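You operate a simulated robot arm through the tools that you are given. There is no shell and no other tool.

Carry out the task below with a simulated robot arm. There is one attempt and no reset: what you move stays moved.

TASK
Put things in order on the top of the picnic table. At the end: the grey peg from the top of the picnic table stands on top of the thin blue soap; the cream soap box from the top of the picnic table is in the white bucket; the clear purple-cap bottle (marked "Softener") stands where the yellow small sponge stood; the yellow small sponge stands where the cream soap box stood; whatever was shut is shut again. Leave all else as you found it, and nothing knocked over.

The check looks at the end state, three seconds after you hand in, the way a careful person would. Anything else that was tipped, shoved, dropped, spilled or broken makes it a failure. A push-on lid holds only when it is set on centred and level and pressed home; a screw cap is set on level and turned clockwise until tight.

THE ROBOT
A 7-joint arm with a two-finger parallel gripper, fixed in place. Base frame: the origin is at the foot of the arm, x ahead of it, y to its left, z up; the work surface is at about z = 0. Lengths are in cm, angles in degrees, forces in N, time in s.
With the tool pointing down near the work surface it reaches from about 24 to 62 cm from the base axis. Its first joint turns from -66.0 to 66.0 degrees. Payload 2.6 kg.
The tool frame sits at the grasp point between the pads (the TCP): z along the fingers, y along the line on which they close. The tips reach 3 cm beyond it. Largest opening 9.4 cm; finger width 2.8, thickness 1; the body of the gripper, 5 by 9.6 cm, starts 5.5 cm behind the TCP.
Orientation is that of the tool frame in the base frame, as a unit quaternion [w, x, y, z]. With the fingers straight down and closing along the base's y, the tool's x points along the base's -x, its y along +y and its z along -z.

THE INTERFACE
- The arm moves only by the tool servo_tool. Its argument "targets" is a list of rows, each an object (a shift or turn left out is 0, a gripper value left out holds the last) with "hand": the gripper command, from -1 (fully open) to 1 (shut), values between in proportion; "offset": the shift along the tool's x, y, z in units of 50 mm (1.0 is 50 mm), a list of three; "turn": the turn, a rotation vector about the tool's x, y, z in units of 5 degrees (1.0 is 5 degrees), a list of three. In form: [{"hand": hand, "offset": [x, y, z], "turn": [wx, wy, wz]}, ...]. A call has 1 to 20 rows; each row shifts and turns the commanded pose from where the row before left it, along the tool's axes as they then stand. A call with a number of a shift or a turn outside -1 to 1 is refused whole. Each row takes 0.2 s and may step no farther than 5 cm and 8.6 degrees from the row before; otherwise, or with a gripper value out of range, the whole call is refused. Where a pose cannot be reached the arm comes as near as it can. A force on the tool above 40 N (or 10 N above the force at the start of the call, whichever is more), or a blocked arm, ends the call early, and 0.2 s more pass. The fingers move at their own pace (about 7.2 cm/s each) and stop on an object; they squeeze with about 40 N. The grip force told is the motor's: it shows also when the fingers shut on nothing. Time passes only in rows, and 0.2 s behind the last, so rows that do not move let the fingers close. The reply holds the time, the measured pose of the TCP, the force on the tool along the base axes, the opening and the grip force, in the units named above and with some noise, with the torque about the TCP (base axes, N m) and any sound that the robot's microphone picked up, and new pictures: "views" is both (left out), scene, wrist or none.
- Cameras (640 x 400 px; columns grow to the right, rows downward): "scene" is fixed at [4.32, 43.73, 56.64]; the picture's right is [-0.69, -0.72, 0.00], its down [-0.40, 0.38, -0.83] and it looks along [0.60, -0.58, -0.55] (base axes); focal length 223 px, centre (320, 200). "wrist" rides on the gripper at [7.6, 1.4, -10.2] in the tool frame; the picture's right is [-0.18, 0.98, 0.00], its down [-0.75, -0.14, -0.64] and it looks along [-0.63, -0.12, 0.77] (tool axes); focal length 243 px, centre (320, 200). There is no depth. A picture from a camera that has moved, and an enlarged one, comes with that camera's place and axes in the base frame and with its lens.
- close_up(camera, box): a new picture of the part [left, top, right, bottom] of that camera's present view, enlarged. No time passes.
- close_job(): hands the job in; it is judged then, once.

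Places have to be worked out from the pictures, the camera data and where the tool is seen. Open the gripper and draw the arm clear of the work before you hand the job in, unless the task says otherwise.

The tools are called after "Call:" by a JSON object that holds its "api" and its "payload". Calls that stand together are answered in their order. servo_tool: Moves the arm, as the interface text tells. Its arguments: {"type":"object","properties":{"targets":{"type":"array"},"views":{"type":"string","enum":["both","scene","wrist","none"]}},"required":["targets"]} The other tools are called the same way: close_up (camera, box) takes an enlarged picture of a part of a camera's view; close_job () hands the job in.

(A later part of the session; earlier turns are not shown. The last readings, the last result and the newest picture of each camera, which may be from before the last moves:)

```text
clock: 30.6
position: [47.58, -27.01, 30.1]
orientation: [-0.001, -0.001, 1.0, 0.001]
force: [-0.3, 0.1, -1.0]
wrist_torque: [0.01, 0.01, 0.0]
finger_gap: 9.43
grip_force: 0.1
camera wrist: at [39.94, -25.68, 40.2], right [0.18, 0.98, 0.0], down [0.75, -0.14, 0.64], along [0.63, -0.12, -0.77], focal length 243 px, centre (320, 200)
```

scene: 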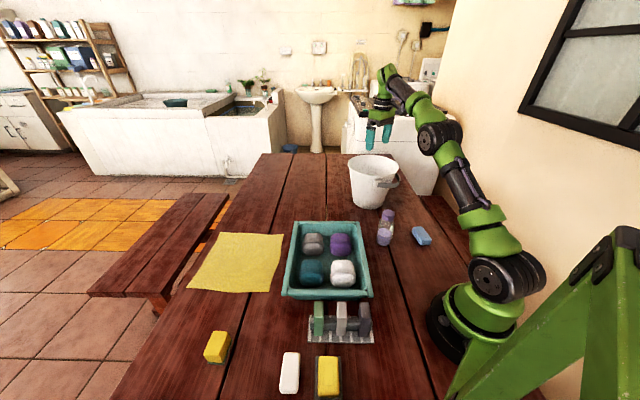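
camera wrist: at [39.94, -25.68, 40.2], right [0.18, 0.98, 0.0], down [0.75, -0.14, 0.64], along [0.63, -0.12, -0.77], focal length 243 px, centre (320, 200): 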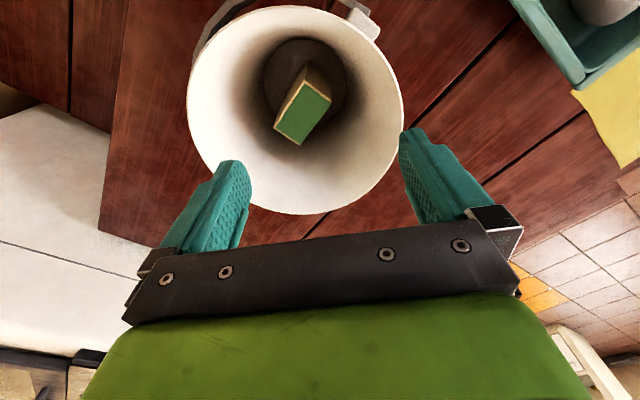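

The box stands upright in the bucket. Now I travel at z≈30 across to the sponge area at about (34, 40).

Call:
{"api": "servo_tool", "payload": {"targets": [{"hand": -1, "offset": [0.194, 0.957, 0]}, {"offset": [0.194, 0.957, 0]}, {"offset": [0.194, 0.957, 0]}, {"offset": [0.194, 0.957, 0]}, {"offset": [0.194, 0.957, 0]}, {"offset": [0.194, 0.957, 0]}, {"offset": [0.194, 0.957, 0]}, {"offset": [0.194, 0.957, 0]}, {"offset": [0.194, 0.957, 0]}, {"offset": [0.194, 0.957, 0]}, {"offset": [0.194, 0.957, 0]}, {"offset": [0.194, 0.957, 0]}, {"offset": [0.194, 0.957, 0]}, {"offset": [0.194, 0.957, 0]}, {"offset": [0, 0, 0.8]}, {"offset": [0, 0, 0.8]}], "views": "both"}}

```text
clock: 34.0
position: [33.88, 39.93, 21.9]
orientation: [0.0, 0.0, 1.0, 0.0]
force: [0.1, 0.1, 0.1]
wrist_torque: [0.0, 0.03, -0.02]
finger_gap: 9.39
grip_force: 0.1
camera wrist: at [26.31, 41.3, 32.21], right [0.18, 0.98, 0.0], down [0.75, -0.14, 0.64], along [0.63, -0.12, -0.77], focal length 243 px, centre (320, 200)
```

scene: 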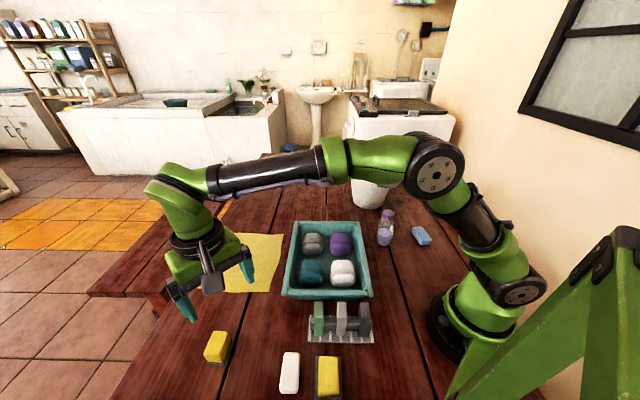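
wrist: 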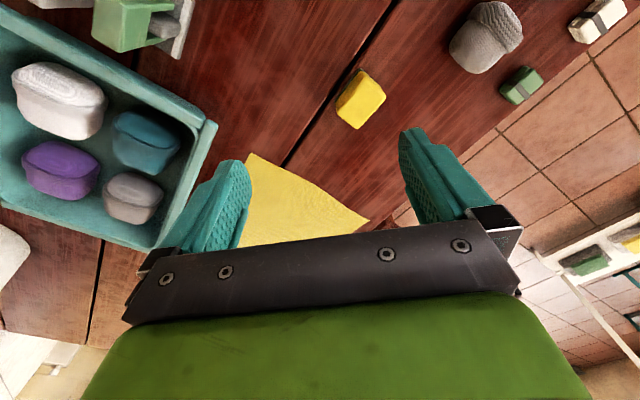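

The small sponge is visible at about pixel (360,100). I enlarge it to measure its corners.

Call:
{"api": "close_up", "payload": {"camera": "wrist", "box": [320, 55, 400, 145]}}

Call:
{"api": "close_up", "payload": {"camera": "scene", "box": [190, 315, 250, 375]}}

```text
4.44 times, centred on (360, 100) of wrist
camera zoom: at [26.31, 41.3, 32.21], right [0.18, 0.98, 0.0], down [0.75, -0.14, 0.64], along [0.63, -0.12, -0.77], focal length 1078 px, centre (142, 644)
```

zoom: 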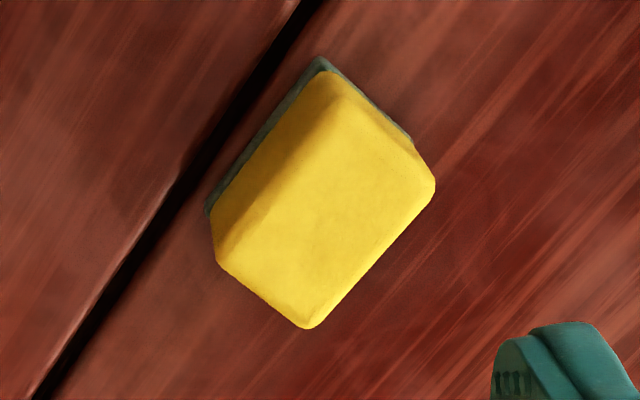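

```text
6.67 times, centred on (220, 345) of scene
camera zoom: at [4.32, 43.73, 56.64], right [-0.69, -0.72, 0.0], down [-0.4, 0.38, -0.83], along [0.6, -0.58, -0.55], focal length 1487 px, centre (987, -767)
```

zoom: 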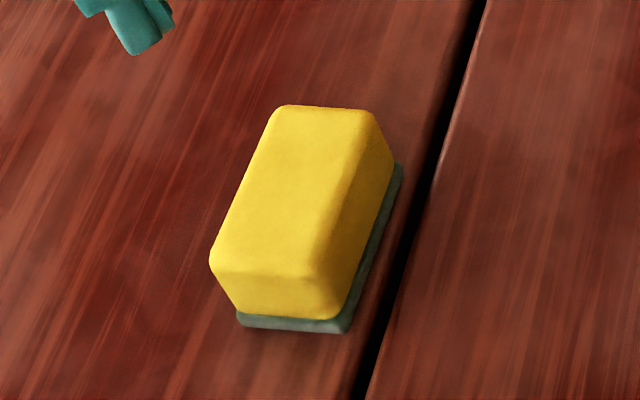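

The sponge sits on its green layer: about 5 × 3.4 cm, centre ≈ (36.5, 44.25), long axis at about −46°. I move above it and turn so the fingers close along its long axis, then recheck.

Call:
{"api": "servo_tool", "payload": {"targets": [{"hand": -1, "offset": [-0.262, 0.432, 0]}, {"offset": [-0.262, 0.432, 0]}, {"turn": [0, 0, -1]}, {"turn": [0, 0, -1]}, {"turn": [0, 0, -1]}, {"turn": [0, 0, -1]}, {"turn": [0, 0, -1]}, {"turn": [0, 0, -1]}, {"turn": [0, 0, -1]}, {"turn": [0, 0, -1]}, {"turn": [0, 0, -0.7]}, {"offset": [0, 0, 0.8]}, {"offset": [0, 0, 0.6]}], "views": "both"}}

Call:
{"api": "close_up", "payload": {"camera": "wrist", "box": [270, 60, 390, 180]}}

```text
clock: 36.8
position: [36.46, 44.43, 15.11]
orientation: [0.001, -0.371, 0.928, -0.001]
force: [-0.2, -0.4, -0.4]
wrist_torque: [0.0, -0.02, -0.04]
finger_gap: 9.42
grip_force: 0.2
camera wrist: at [29.92, 40.09, 25.3], right [-0.54, 0.84, 0.0], down [0.64, 0.42, 0.64], along [0.54, 0.35, -0.77], focal length 243 px, centre (320, 200)
```

scene: 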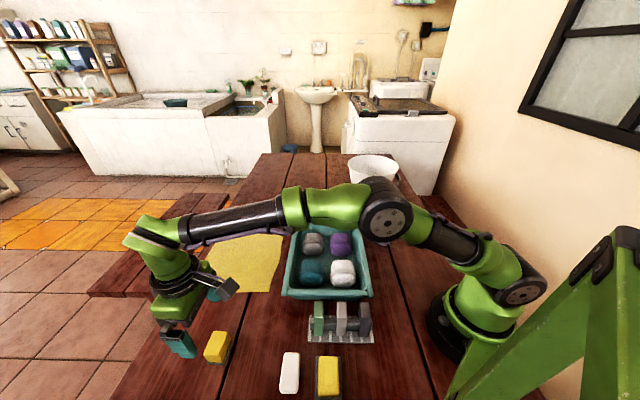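
wrist: 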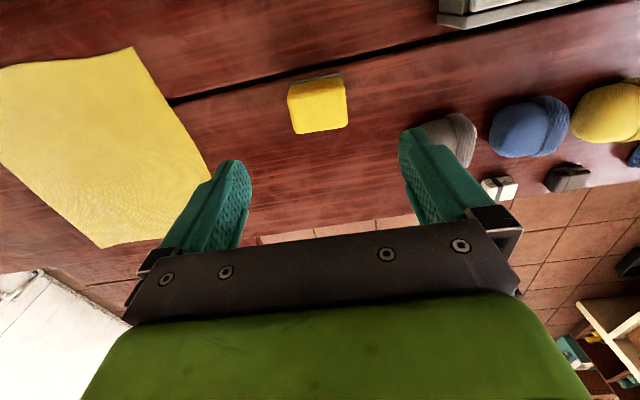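

```text
3.33 times, centred on (330, 120) of wrist
camera zoom: at [29.92, 40.09, 25.3], right [-0.54, 0.84, 0.0], down [0.64, 0.42, 0.64], along [0.54, 0.35, -0.77], focal length 809 px, centre (287, 467)
```

zoom: 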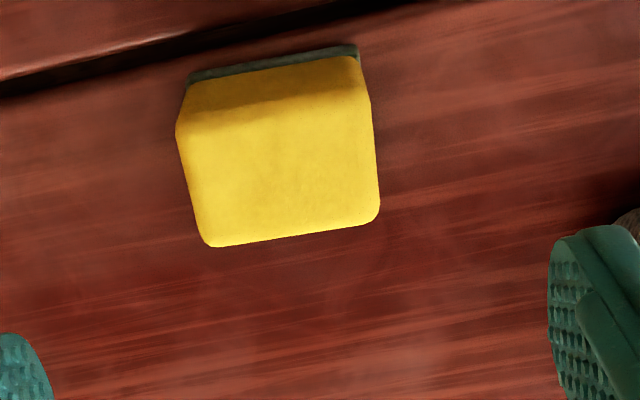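

The sponge is well centred under the gripper (offset ≈0.1 cm). I descend to z≈3.6 with open fingers.

Call:
{"api": "servo_tool", "payload": {"targets": [{"hand": -1, "offset": [-0.02, -0.02, 0.6]}, {"offset": [0, 0, 0.6]}, {"offset": [0, 0, 0.5]}, {"offset": [0, 0, 0.4]}, {"offset": [0, 0, 0.2]}, {"offset": [0, 0, 0]}], "views": "wrist"}}

```text
clock: 38.2
position: [36.42, 44.38, 3.63]
orientation: [0.0, -0.37, 0.929, 0.0]
force: [-0.7, 0.0, 1.0]
wrist_torque: [0.03, 0.0, 0.0]
finger_gap: 9.4
grip_force: 0.1
camera wrist: at [29.95, 40.17, 13.76], right [-0.54, 0.84, 0.0], down [0.64, 0.42, 0.64], along [0.54, 0.35, -0.77], focal length 243 px, centre (320, 200)
```

wrist: 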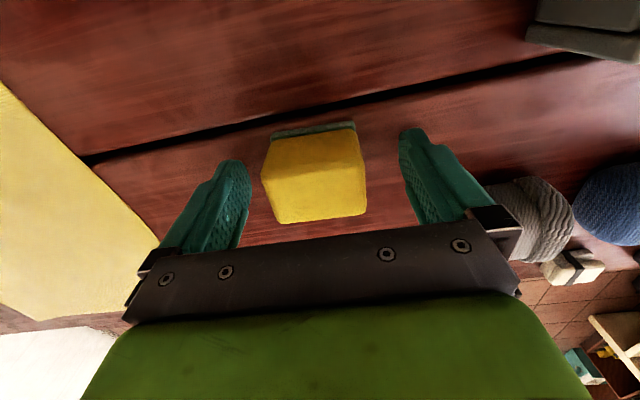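

The sponge is between the pads. I close the gripper and then lift slightly.

Call:
{"api": "servo_tool", "payload": {"targets": [{"hand": 1}, {"hand": 1}, {"hand": 1}, {"hand": 1}, {"hand": 1, "offset": [0, 0, -0.1]}, {"offset": [0, 0, -0.3]}, {"offset": [0, 0, -0.6]}], "views": "both"}}

```text
clock: 39.8
position: [36.7, 44.44, 8.56]
orientation: [0.0, -0.37, 0.929, 0.0]
force: [-0.9, -0.1, -0.7]
wrist_torque: [-0.01, 0.01, 0.04]
finger_gap: 5.28
grip_force: 40.1
camera wrist: at [30.19, 40.12, 18.78], right [-0.54, 0.84, 0.0], down [0.64, 0.42, 0.64], along [0.54, 0.35, -0.77], focal length 243 px, centre (320, 200)
```

scene: 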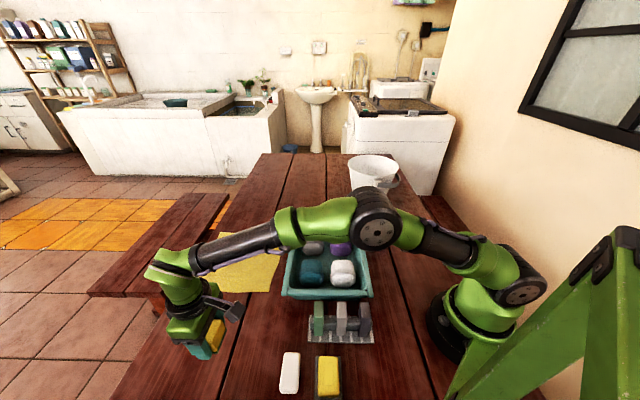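
wrist: 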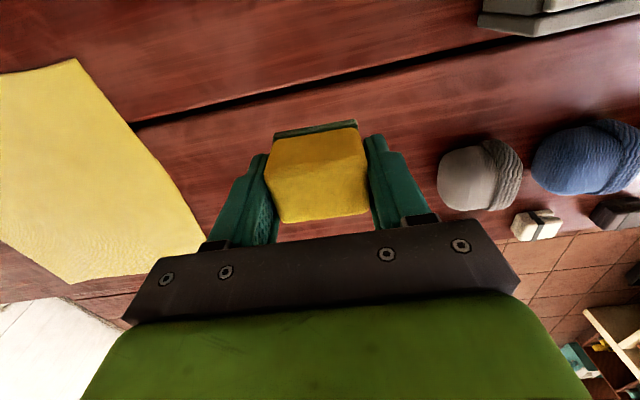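

Sponge held (gap 5.3). I raise to z≈22 and carry it to the box's former place (54.85, −10.91), keeping the same yaw, which also aligns with how the box stood.

Call:
{"api": "servo_tool", "payload": {"targets": [{"hand": 1, "offset": [0, 0, -0.67]}, {"offset": [0, 0, -0.67]}, {"offset": [0, 0, -0.67]}, {"offset": [0, 0, -0.67]}, {"offset": [0.383, -0.809, 0]}, {"offset": [0.383, -0.809, 0]}, {"offset": [0.383, -0.809, 0]}, {"offset": [0.383, -0.809, 0]}, {"offset": [0.383, -0.809, 0]}, {"offset": [0.383, -0.809, 0]}, {"offset": [0.383, -0.809, 0]}, {"offset": [0.383, -0.809, 0]}, {"offset": [0.383, -0.809, 0]}, {"offset": [0.383, -0.809, 0]}, {"offset": [0.383, -0.809, 0]}, {"offset": [0.383, -0.809, 0]}, {"offset": [0.383, -0.809, 0]}, {"offset": [0, 0, 0]}], "views": "both"}}

```text
clock: 43.6
position: [54.67, -11.34, 21.95]
orientation: [-0.001, -0.37, 0.929, 0.0]
force: [1.2, -0.7, 0.2]
wrist_torque: [0.01, -0.02, 0.02]
finger_gap: 5.34
grip_force: 39.8
camera wrist: at [48.23, -15.63, 32.17], right [-0.54, 0.84, 0.0], down [0.64, 0.42, 0.64], along [0.54, 0.35, -0.77], focal length 243 px, centre (320, 200)
```

scene: 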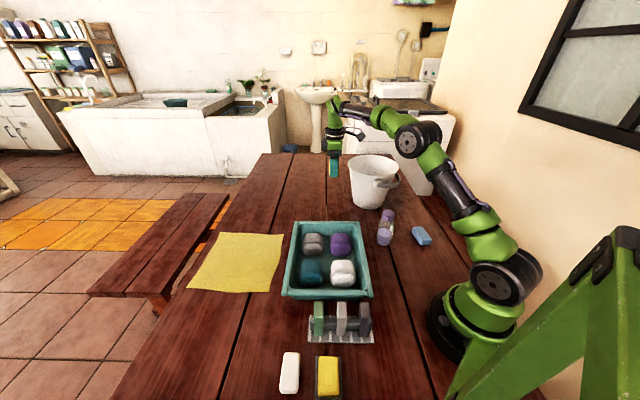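
wrist: 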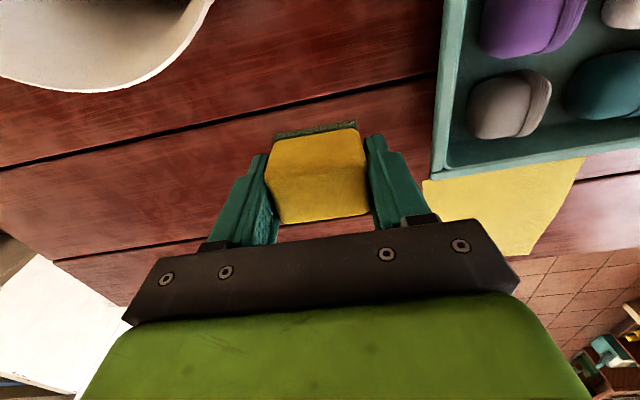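

At (54.67, −11.34); I correct by half a centimetre and descend to just above the table.

Call:
{"api": "servo_tool", "payload": {"targets": [{"hand": 1, "offset": [-0.085, 0.038, 0]}, {"offset": [0, 0, 0.7]}, {"offset": [0, 0, 0.7]}, {"offset": [0, 0, 0.7]}, {"offset": [0, 0, 0.6]}, {"offset": [0, 0, 0.5]}, {"offset": [0, 0, 0.3]}, {"offset": [0, 0, 0]}], "views": "both"}}

```text
clock: 45.4
position: [55.06, -10.63, 4.41]
orientation: [0.0, -0.37, 0.929, 0.0]
force: [0.2, -0.2, -0.4]
wrist_torque: [0.01, -0.01, 0.0]
finger_gap: 5.32
grip_force: 39.8
camera wrist: at [48.58, -14.88, 14.56], right [-0.54, 0.84, 0.0], down [0.64, 0.42, 0.64], along [0.54, 0.35, -0.77], focal length 243 px, centre (320, 200)
```

scene: 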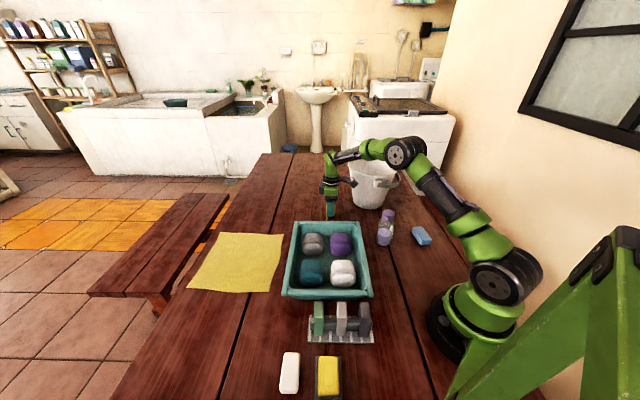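
wrist: 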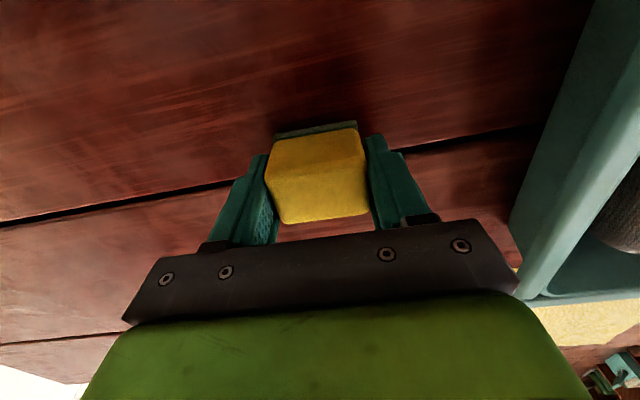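

No contact yet; slight correction and gentle lowering to the table.

Call:
{"api": "servo_tool", "payload": {"targets": [{"hand": 1, "offset": [0.06, -0.01, 0.06]}, {"offset": [0, 0, 0.04]}, {"offset": [0, 0, 0.03]}, {"offset": [0, 0, 0]}], "views": "none"}}

Call:
{"api": "servo_tool", "payload": {"targets": [{"hand": 1, "offset": [0, 0, 0.02]}, {"offset": [0, 0, 0.02]}, {"offset": [0, 0, 0]}], "views": "none"}}

```text
clock: 46.4
position: [54.97, -10.83, 3.74]
orientation: [0.001, -0.371, 0.929, 0.001]
force: [-0.3, -0.3, -0.6]
wrist_torque: [-0.01, 0.01, 0.0]
finger_gap: 5.32
grip_force: 40.1
```

```text
clock: 47.2
position: [54.9, -10.85, 3.63]
orientation: [-0.001, -0.37, 0.929, 0.0]
force: [0.4, 0.0, -0.4]
wrist_torque: [-0.01, -0.01, 0.01]
finger_gap: 5.31
grip_force: 39.7
```

At the grasp height now (3.63), no firm contact yet; one more millimetre or two and then I release.

Call:
{"api": "servo_tool", "payload": {"targets": [{"hand": 1, "offset": [0, 0, 0.02]}, {"offset": [0, 0, 0.02]}, {"offset": [0, 0, 0]}], "views": "none"}}

```text
clock: 48.0
position: [55.04, -10.66, 3.57]
orientation: [0.002, -0.37, 0.929, -0.001]
force: [-3.7, -3.4, 14.0]
wrist_torque: [0.01, 0.2, -0.01]
finger_gap: 5.29
grip_force: 39.6
```

Contact with the table (14 N). I open the fingers partly and rise.

Call:
{"api": "servo_tool", "payload": {"targets": [{"hand": 1, "offset": [0, 0, -0.02]}, {"hand": -0.3}, {"hand": -0.5}, {"hand": -0.6}, {"offset": [0, 0, 0]}, {"offset": [0, 0, -0.4]}, {"offset": [0, 0, -0.8]}, {"offset": [0, 0, -0.8]}, {"hand": -1, "offset": [0, 0, -0.8]}, {"offset": [0, 0, -0.6]}], "views": "both"}}

```text
clock: 50.2
position: [54.72, -10.89, 20.43]
orientation: [0.0, -0.37, 0.929, 0.0]
force: [0.3, -0.6, 0.1]
wrist_torque: [0.03, 0.02, 0.01]
finger_gap: 9.41
grip_force: 0.1
camera wrist: at [48.19, -15.13, 30.62], right [-0.54, 0.84, 0.0], down [0.64, 0.42, 0.64], along [0.54, 0.35, -0.77], focal length 243 px, centre (320, 200)
```

scene: 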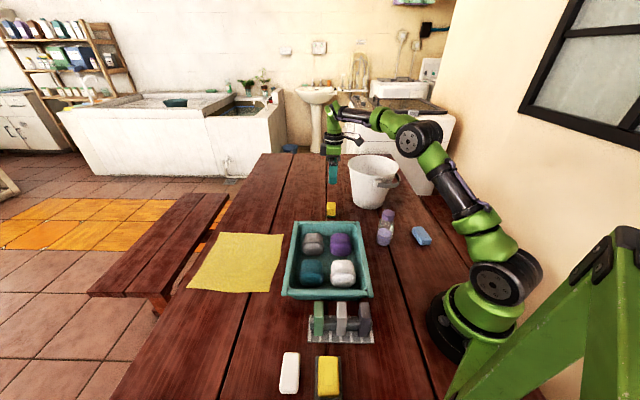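
wrist: 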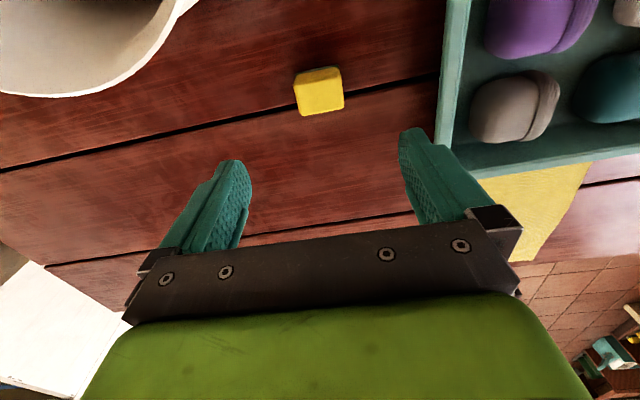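

The sponge stands there. I compare its place with the earlier enlarged picture of the box (same zoom box).

Call:
{"api": "close_up", "payload": {"camera": "scene", "box": [310, 175, 360, 230]}}

Call:
{"api": "close_up", "payload": {"camera": "scene", "box": [360, 195, 440, 255]}}

```text
7.27 times, centred on (335, 202) of scene
camera zoom: at [4.32, 43.73, 56.64], right [-0.69, -0.72, 0.0], down [-0.4, 0.38, -0.83], along [0.6, -0.58, -0.55], focal length 1622 px, centre (211, 182)
```

zoom: 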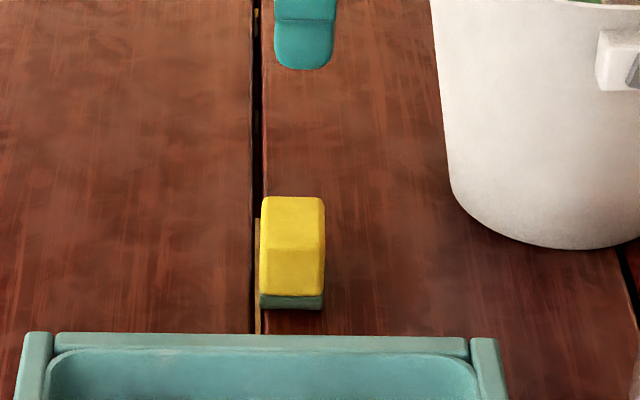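

```text
6.67 times, centred on (400, 225) of scene
camera zoom: at [4.32, 43.73, 56.64], right [-0.69, -0.72, 0.0], down [-0.4, 0.38, -0.83], along [0.6, -0.58, -0.55], focal length 1487 px, centre (-213, 33)
```

zoom: 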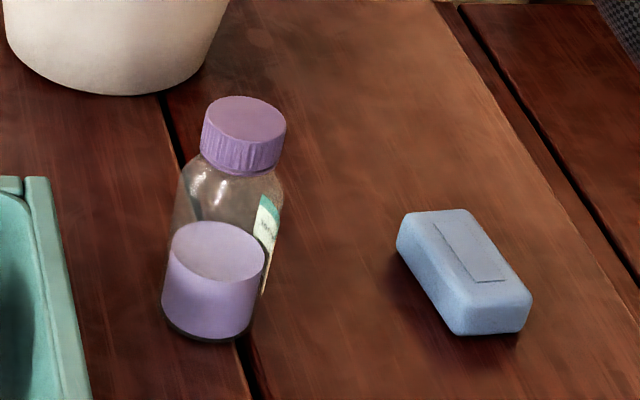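

The sponge is exactly where the box stood and the bucket hasn't moved. Next the purple-cap bottle: I go above it (about (31, −13)) and turn the wrist to a convenient yaw for a measuring look.

Call:
{"api": "servo_tool", "payload": {"targets": [{"hand": -1, "offset": [0.688, 0.592, -0.32]}, {"offset": [0.688, 0.592, -0.32]}, {"offset": [0.688, 0.592, -0.32]}, {"offset": [0.688, 0.592, -0.32]}, {"offset": [0.688, 0.592, -0.32]}, {"turn": [0, 0, 1]}, {"turn": [0, 0, 1]}, {"turn": [0, 0, 1]}, {"turn": [0, 0, 1]}, {"turn": [0, 0, 1]}, {"turn": [0, 0, 1]}, {"turn": [0, 0, 1]}, {"turn": [0, 0, 1]}, {"turn": [0, 0, 1]}, {"turn": [0, 0, 1]}, {"turn": [0, 0, 1]}, {"turn": [0, 0, 1]}, {"turn": [0, 0, 1]}, {"turn": [0, 0, 0.7]}], "views": "both"}}

Call:
{"api": "close_up", "payload": {"camera": "wrist", "box": [250, 0, 410, 200]}}

```text
clock: 54.2
position: [32.3, -11.7, 28.51]
orientation: [0.0, 0.217, 0.976, 0.001]
force: [0.2, 0.2, 0.3]
wrist_torque: [0.0, 0.0, -0.03]
finger_gap: 9.4
grip_force: 0.0
camera wrist: at [25.97, -7.31, 38.73], right [0.58, 0.81, 0.0], down [0.62, -0.45, 0.64], along [0.52, -0.37, -0.77], focal length 243 px, centre (320, 200)
```

scene: 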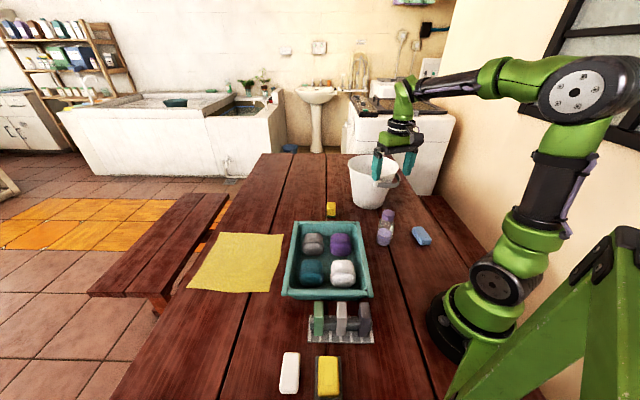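
wrist: 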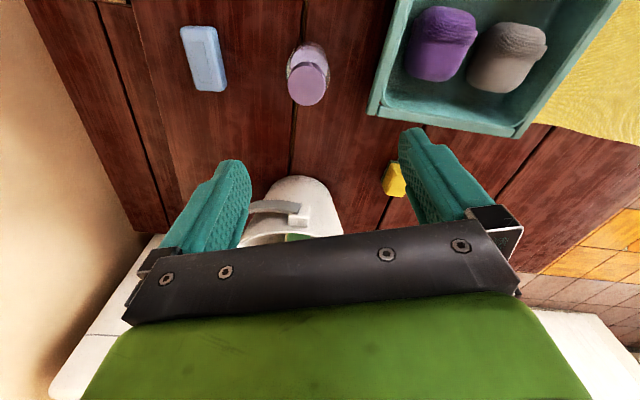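

```text
2.00 times, centred on (330, 100) of wrist
camera zoom: at [25.97, -7.31, 38.73], right [0.58, 0.81, 0.0], down [0.62, -0.45, 0.64], along [0.52, -0.37, -0.77], focal length 485 px, centre (300, 400)
```

zoom: 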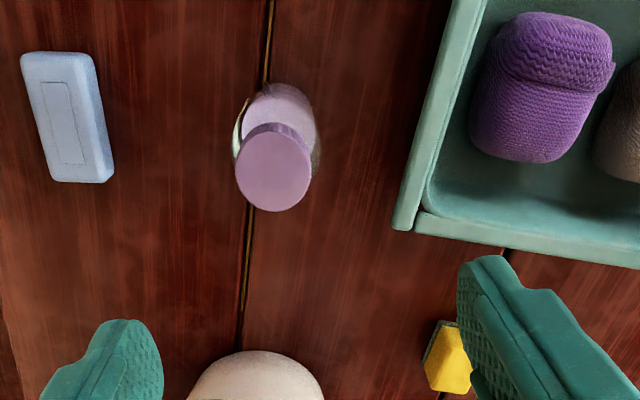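

The bottle centre works out at tool (0.95, −1.1) → base ≈ (31.0, −12.3), height ≈12 cm, diameter ≈5.3 cm. I centre over it and lower to z≈16.5 (tips still above the cap) to recheck alignment.

Call:
{"api": "servo_tool", "payload": {"targets": [{"hand": -1, "offset": [0.19, -0.22, 0]}, {"offset": [0, 0, 0.8]}, {"offset": [0, 0, 0.8]}, {"offset": [0, 0, 0.8]}, {"offset": [0, 0, 0]}], "views": "both"}}

Call:
{"api": "close_up", "payload": {"camera": "wrist", "box": [240, 20, 400, 220]}}

Call:
{"api": "close_up", "payload": {"camera": "scene", "box": [350, 150, 450, 255]}}

```text
clock: 55.4
position: [30.97, -12.36, 16.37]
orientation: [0.001, 0.217, 0.976, 0.001]
force: [-0.4, -0.1, 0.0]
wrist_torque: [0.01, -0.02, 0.04]
finger_gap: 9.4
grip_force: 0.0
camera wrist: at [24.71, -7.97, 26.59], right [0.58, 0.81, 0.0], down [0.62, -0.45, 0.64], along [0.52, -0.37, -0.77], focal length 243 px, centre (320, 200)
```

scene: 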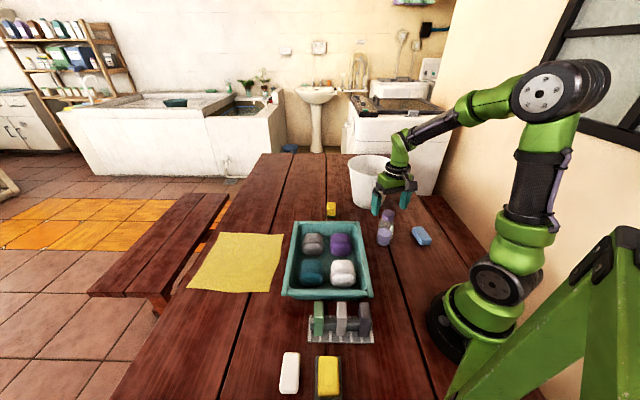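
wrist: 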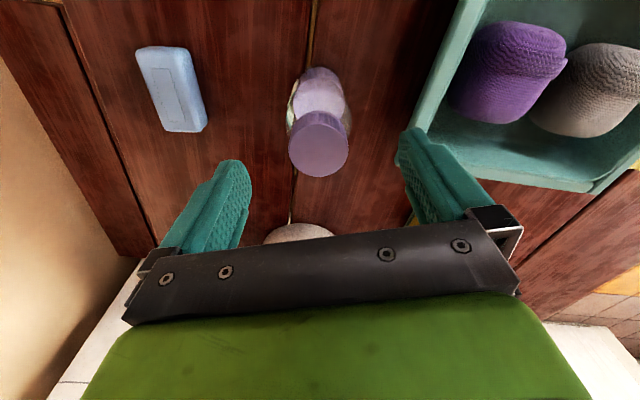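

```text
2.00 times, centred on (320, 120) of wrist
camera zoom: at [24.71, -7.97, 26.59], right [0.58, 0.81, 0.0], down [0.62, -0.45, 0.64], along [0.52, -0.37, -0.77], focal length 485 px, centre (320, 360)
```

zoom: 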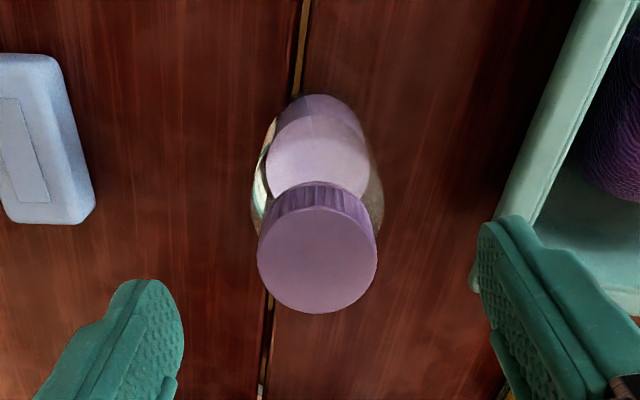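

```text
3.81 times, centred on (400, 202) of scene
camera zoom: at [4.32, 43.73, 56.64], right [-0.69, -0.72, 0.0], down [-0.4, 0.38, -0.83], along [0.6, -0.58, -0.55], focal length 850 px, centre (15, 190)
```

zoom: 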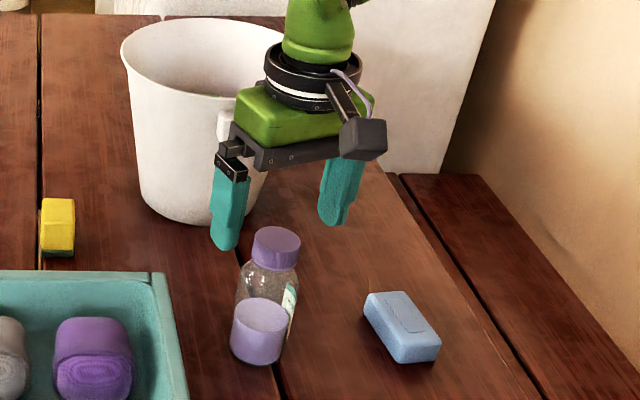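

Bottle centre is now within 0.1 cm of the tool axis and the cap top is at about z=12. I descend to TCP z≈7.7 with fingers either side of the body.

Call:
{"api": "servo_tool", "payload": {"targets": [{"hand": -1, "offset": [-0.02, -0.02, 0.4]}, {"offset": [0, 0, 0.4]}, {"offset": [0, 0, 0.4]}, {"offset": [0, 0, 0.35]}, {"offset": [0, 0, 0.18]}, {"offset": [0, 0, 0]}], "views": "both"}}

Call:
{"api": "close_up", "payload": {"camera": "scene", "box": [350, 150, 450, 255]}}

```text
clock: 56.8
position: [30.95, -12.62, 7.86]
orientation: [0.0, 0.217, 0.976, 0.001]
force: [-0.2, -0.2, -0.6]
wrist_torque: [0.01, 0.01, 0.01]
finger_gap: 9.42
grip_force: 0.0
camera wrist: at [24.71, -8.14, 18.11], right [0.58, 0.81, 0.0], down [0.62, -0.45, 0.64], along [0.52, -0.37, -0.77], focal length 243 px, centre (320, 200)
```

scene: 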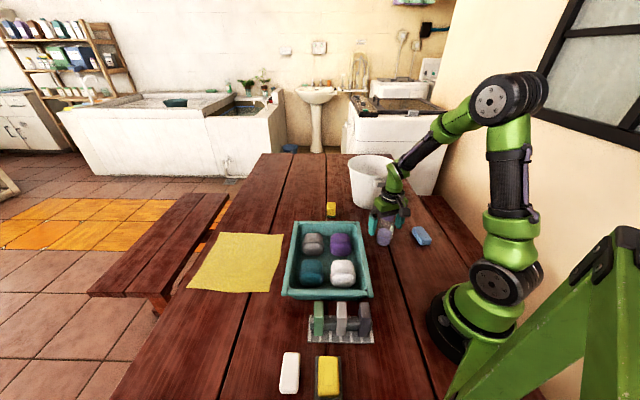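
wrist: 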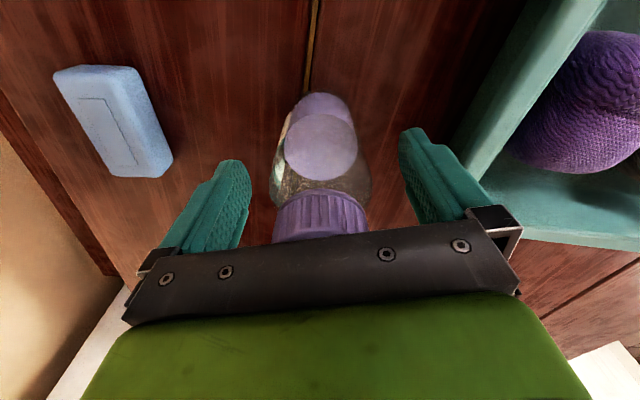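

```text
3.81 times, centred on (400, 202) of scene
camera zoom: at [4.32, 43.73, 56.64], right [-0.69, -0.72, 0.0], down [-0.4, 0.38, -0.83], along [0.6, -0.58, -0.55], focal length 850 px, centre (15, 190)
```

zoom: 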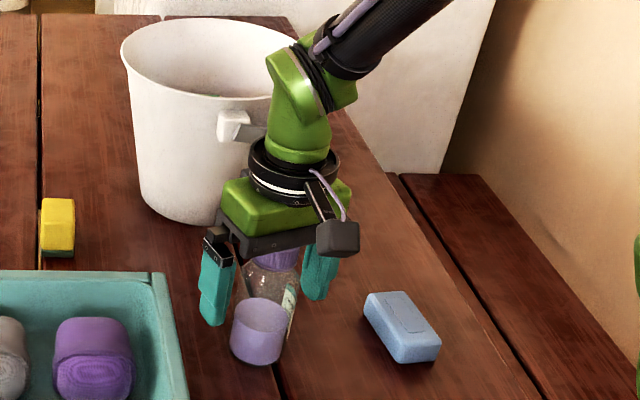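

The fingers straddle the bottle's upper body. I go 0.5 cm lower for a better hold on the straight body and then close.

Call:
{"api": "servo_tool", "payload": {"targets": [{"hand": -1, "offset": [0, 0, 0.1]}, {"hand": 0.0}, {"hand": 1}, {"hand": 1}, {"hand": 1}, {"hand": 1}, {"hand": 1}], "views": "both"}}

```text
clock: 58.4
position: [31.0, -12.6, 7.4]
orientation: [0.0, 0.216, 0.976, 0.0]
force: [1.5, 6.0, 15.2]
wrist_torque: [0.22, -0.03, 0.05]
finger_gap: 5.23
grip_force: 39.8
camera wrist: at [24.71, -8.12, 17.67], right [0.58, 0.81, 0.0], down [0.62, -0.45, 0.64], along [0.52, -0.37, -0.77], focal length 243 px, centre (320, 200)
```

scene: 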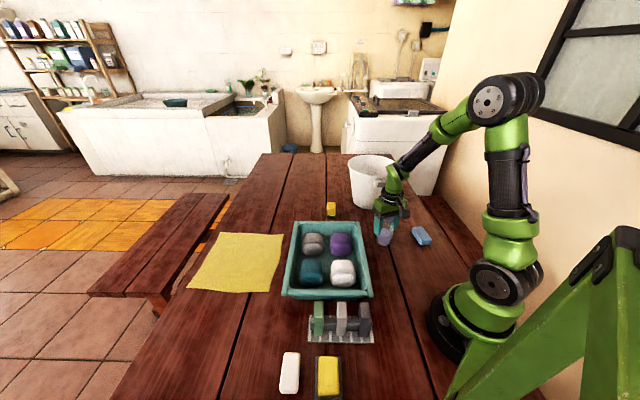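
wrist: 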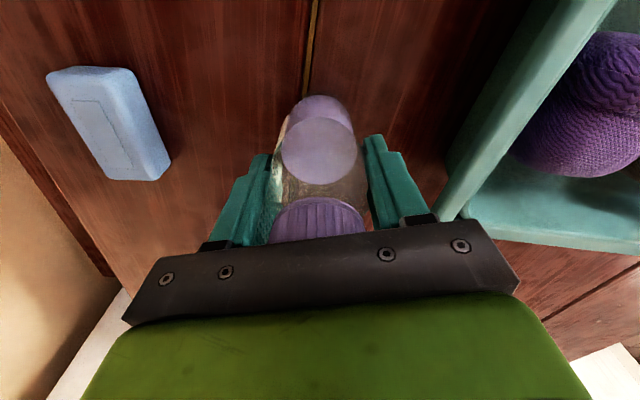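

There is a 15 N upward force – perhaps the palm is touching the cap or the fingers ride on the shoulder. I open, rise 0.4 cm and check the force before closing again.

Call:
{"api": "servo_tool", "payload": {"targets": [{"hand": 0.4}, {"hand": -0.2}, {"hand": -0.4}, {"hand": -0.4}], "views": "none"}}

Call:
{"api": "servo_tool", "payload": {"targets": [{"hand": -0.4, "offset": [0, 0, -0.06]}, {"hand": -0.4}], "views": "wrist"}}

```text
clock: 59.4
position: [31.08, -12.68, 7.35]
orientation: [0.001, 0.216, 0.976, -0.001]
force: [0.8, 2.3, 17.2]
wrist_torque: [-0.04, 0.07, -0.03]
finger_gap: 6.58
grip_force: 0.0
```

```text
clock: 60.0
position: [30.84, -12.62, 7.64]
orientation: [-0.002, 0.217, 0.976, 0.0]
force: [0.7, -0.9, -1.0]
wrist_torque: [0.01, -0.01, 0.02]
finger_gap: 6.55
grip_force: 0.1
camera wrist: at [24.63, -8.11, 17.85], right [0.58, 0.81, 0.0], down [0.62, -0.45, 0.64], along [0.52, -0.37, -0.77], focal length 243 px, centre (320, 200)
```

wrist: 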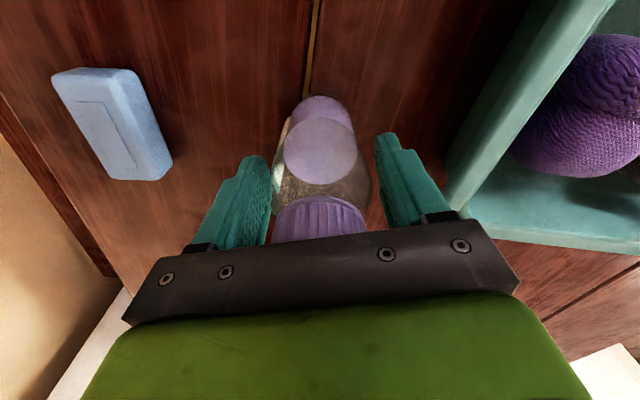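

The palm had been touching the cap; at z=7.64 it is free. I rise a further 0.15 cm for clearance and close on the body.

Call:
{"api": "servo_tool", "payload": {"targets": [{"hand": -0.4, "offset": [0, 0, -0.03]}, {"hand": 0}, {"hand": 1}, {"hand": 1}, {"hand": 1}, {"hand": 1}], "views": "wrist"}}

```text
clock: 61.4
position: [31.09, -12.65, 7.82]
orientation: [0.0, 0.216, 0.976, 0.0]
force: [-0.3, -1.0, 0.0]
wrist_torque: [-0.01, -0.02, 0.0]
finger_gap: 5.07
grip_force: 39.8
camera wrist: at [24.73, -8.11, 17.99], right [0.58, 0.81, 0.0], down [0.62, -0.45, 0.64], along [0.52, -0.37, -0.77], focal length 243 px, centre (320, 200)
```

wrist: 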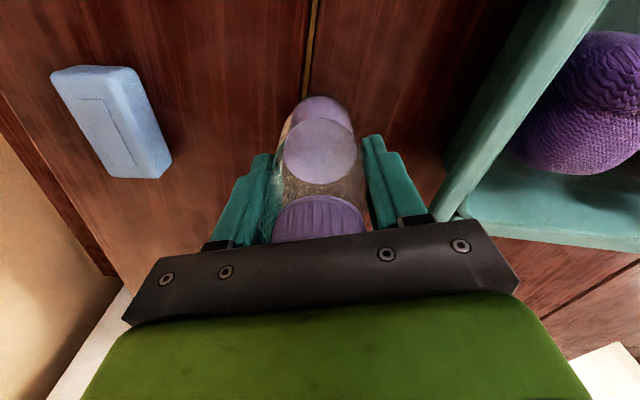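

Gripped at 5.07 cm with no vertical force. I lift gently and check that the bottle comes along level.

Call:
{"api": "servo_tool", "payload": {"targets": [{"hand": 1, "offset": [0, 0, -0.06]}, {"offset": [0, 0, -0.15]}, {"offset": [0, 0, -0.3]}, {"offset": [0, 0, -0.4]}, {"offset": [0, 0, 0]}], "views": "both"}}

Call:
{"api": "close_up", "payload": {"camera": "scene", "box": [350, 150, 450, 255]}}

```text
clock: 62.6
position: [31.08, -12.65, 12.36]
orientation: [0.0, 0.217, 0.976, 0.0]
force: [0.5, 0.5, -1.9]
wrist_torque: [0.01, 0.02, -0.04]
finger_gap: 5.07
grip_force: 39.4
camera wrist: at [24.78, -8.22, 22.55], right [0.58, 0.81, 0.0], down [0.62, -0.45, 0.64], along [0.52, -0.37, -0.77], focal length 243 px, centre (320, 200)
```

scene: 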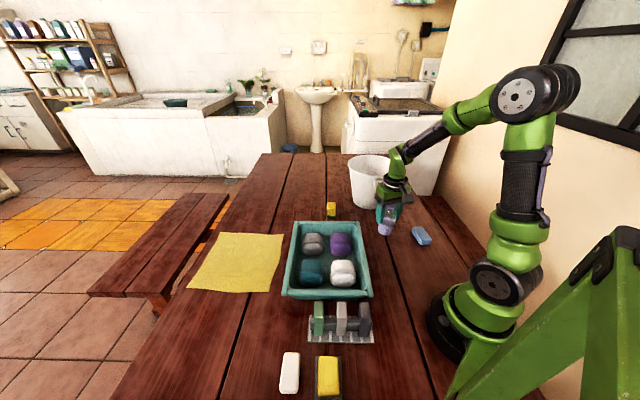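
wrist: 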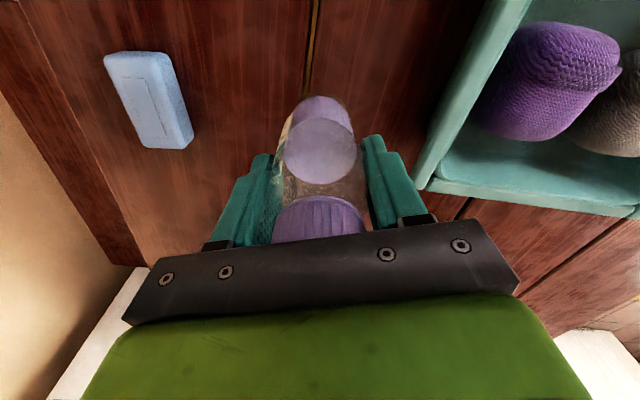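

```text
3.81 times, centred on (400, 202) of scene
camera zoom: at [4.32, 43.73, 56.64], right [-0.69, -0.72, 0.0], down [-0.4, 0.38, -0.83], along [0.6, -0.58, -0.55], focal length 850 px, centre (15, 190)
```

zoom: 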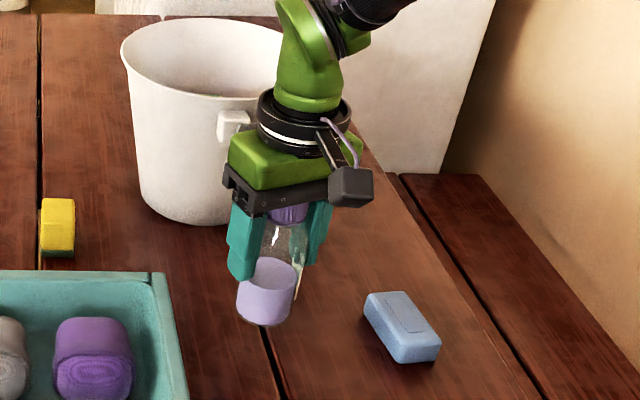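

The bottle is lifted level. I raise it to z≈22, turn the yaw towards the left side, then carry it to the sponge's former place (36.55, 44.4).

Call:
{"api": "servo_tool", "payload": {"targets": [{"hand": 1, "offset": [0, 0, -0.5]}, {"offset": [0, 0, -0.5]}, {"offset": [0, 0, -0.5]}, {"offset": [0, 0, -0.45]}, {"turn": [0, 0, -1]}, {"turn": [0, 0, -1]}, {"turn": [0, 0, -1]}, {"turn": [0, 0, -1]}, {"turn": [0, 0, -1]}, {"turn": [0, 0, -1]}, {"turn": [0, 0, -1]}, {"turn": [0, 0, -1]}, {"turn": [0, 0, -1]}, {"turn": [0, 0, -1]}, {"turn": [0, 0, -1]}], "views": "none"}}

Call:
{"api": "servo_tool", "payload": {"targets": [{"hand": 1, "offset": [-0.2, 0.3, 0]}, {"offset": [-0.37, 0.519, 0]}, {"offset": [-0.37, 0.519, 0]}, {"offset": [-0.37, 0.519, 0]}, {"offset": [-0.37, 0.519, 0]}, {"offset": [-0.37, 0.519, 0]}, {"offset": [-0.37, 0.519, 0]}, {"offset": [-0.37, 0.519, 0]}, {"offset": [-0.37, 0.519, 0]}, {"offset": [-0.37, 0.519, 0]}, {"offset": [-0.37, 0.519, 0]}, {"offset": [-0.37, 0.519, 0]}, {"offset": [-0.37, 0.519, 0]}, {"offset": [-0.37, 0.519, 0]}, {"offset": [-0.37, 0.519, 0]}, {"offset": [-0.37, 0.519, 0]}, {"offset": [-0.37, 0.519, 0]}, {"offset": [-0.37, 0.519, 0]}, {"offset": [-0.17, 0.21, 0]}, {"offset": [0, 0, 0]}], "views": "both"}}

```text
clock: 65.8
position: [31.13, -12.49, 22.1]
orientation: [0.0, -0.259, 0.966, 0.0]
force: [-0.1, 0.7, -1.5]
wrist_torque: [0.0, -0.02, 0.02]
finger_gap: 5.1
grip_force: 39.6
```

```text
clock: 70.0
position: [36.59, 44.29, 22.19]
orientation: [0.0, -0.258, 0.966, 0.0]
force: [-0.9, -0.6, -1.0]
wrist_torque: [0.01, 0.0, 0.0]
finger_gap: 5.07
grip_force: 40.2
camera wrist: at [29.28, 41.57, 32.33], right [-0.33, 0.94, 0.0], down [0.72, 0.26, 0.64], along [0.61, 0.21, -0.77], focal length 243 px, centre (320, 200)
```

scene: 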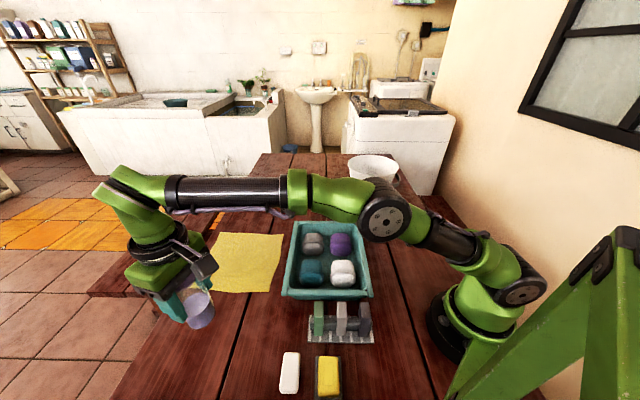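
wrist: 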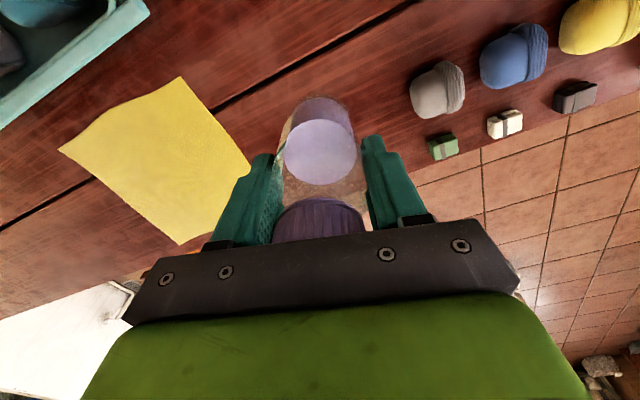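

I'm at (36.59, 44.29), on target. I descend steadily to just above table contact.

Call:
{"api": "servo_tool", "payload": {"targets": [{"hand": 1, "offset": [0, 0.01, 0.5]}, {"offset": [0, 0.01, 0.5]}, {"offset": [0, 0, 0.5]}, {"offset": [0, 0, 0.5]}, {"offset": [0, 0, 0.4]}, {"offset": [0, 0, 0.2]}, {"offset": [0, 0, 0.12]}, {"offset": [0, 0, 0]}], "views": "both"}}

```text
clock: 71.8
position: [36.5, 44.48, 8.68]
orientation: [-0.001, -0.259, 0.966, 0.0]
force: [-0.3, -0.5, -1.4]
wrist_torque: [0.02, 0.02, -0.01]
finger_gap: 5.09
grip_force: 39.4
camera wrist: at [29.23, 41.86, 18.8], right [-0.33, 0.94, 0.0], down [0.72, 0.25, 0.64], along [0.61, 0.21, -0.77], focal length 243 px, centre (320, 200)
```

scene: 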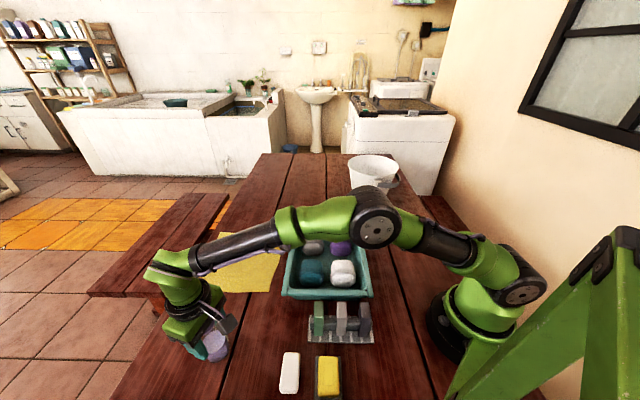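
wrist: 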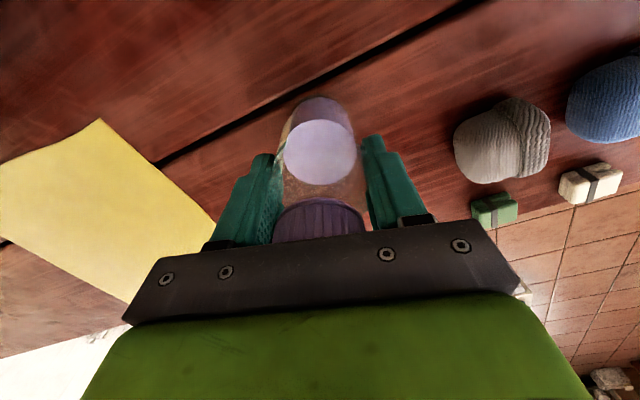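

Bottle bottom is about 0.9 cm above the table. I lower gently in small steps.

Call:
{"api": "servo_tool", "payload": {"targets": [{"hand": 1, "offset": [0, 0, 0.06]}, {"offset": [0, 0, 0.05]}, {"offset": [0, 0, 0.03]}, {"offset": [0, 0, 0]}], "views": "none"}}

Call:
{"api": "servo_tool", "payload": {"targets": [{"hand": 1, "offset": [0, 0, 0.02]}, {"offset": [0, 0, 0.02]}, {"offset": [0, 0, 0]}], "views": "none"}}

```text
clock: 72.8
position: [36.5, 44.51, 7.93]
orientation: [0.0, -0.258, 0.966, 0.0]
force: [-0.4, 0.1, -1.2]
wrist_torque: [0.04, -0.05, 0.01]
finger_gap: 5.08
grip_force: 40.6
```

```text
clock: 73.6
position: [36.47, 44.56, 7.74]
orientation: [0.001, -0.259, 0.966, 0.001]
force: [-1.8, -3.2, 8.5]
wrist_torque: [-0.22, 0.06, -0.01]
finger_gap: 5.07
grip_force: 40.0
```

Contact (8.5 N): the bottle stands on the table. I release slowly and rise straight up past the cap.

Call:
{"api": "servo_tool", "payload": {"targets": [{"hand": 0.0, "offset": [0, 0, -0.01]}, {"hand": -0.3}, {"hand": -0.6}, {"hand": -0.8}, {"hand": -0.8}, {"offset": [0, 0, -0.3]}, {"offset": [0, 0, -0.6]}, {"offset": [0, 0, -0.7]}, {"offset": [0, 0, -0.7]}, {"hand": -1, "offset": [0, 0, -0.7]}], "views": "both"}}

Call:
{"api": "close_up", "payload": {"camera": "scene", "box": [170, 290, 270, 390]}}

```text
clock: 75.8
position: [36.43, 44.44, 22.62]
orientation: [0.0, -0.259, 0.966, 0.0]
force: [0.2, 0.0, 0.5]
wrist_torque: [0.0, -0.03, 0.03]
finger_gap: 9.4
grip_force: 0.1
camera wrist: at [29.12, 41.86, 32.81], right [-0.33, 0.94, 0.0], down [0.72, 0.26, 0.64], along [0.61, 0.21, -0.77], focal length 243 px, centre (320, 200)
```

scene: 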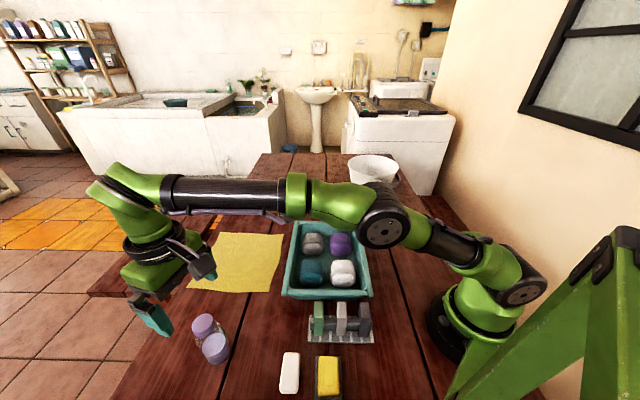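
wrist: 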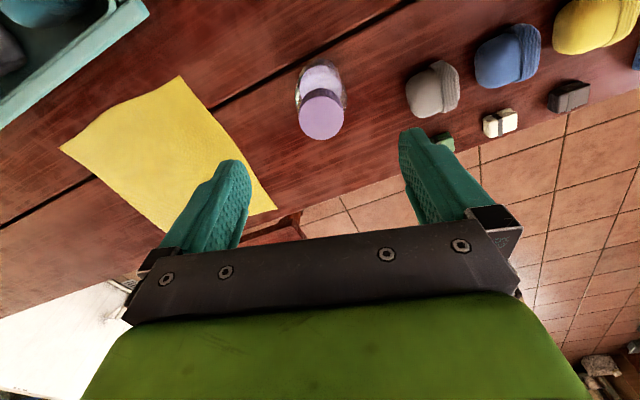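

```text
4.00 times, centred on (220, 340) of scene
camera zoom: at [4.32, 43.73, 56.64], right [-0.69, -0.72, 0.0], down [-0.4, 0.38, -0.83], along [0.6, -0.58, -0.55], focal length 892 px, centre (720, -360)
```

zoom: 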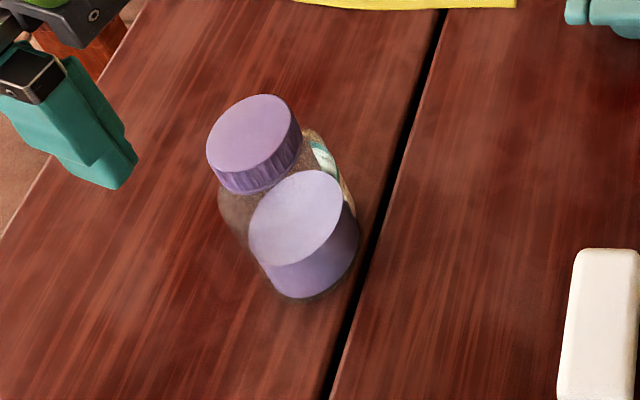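

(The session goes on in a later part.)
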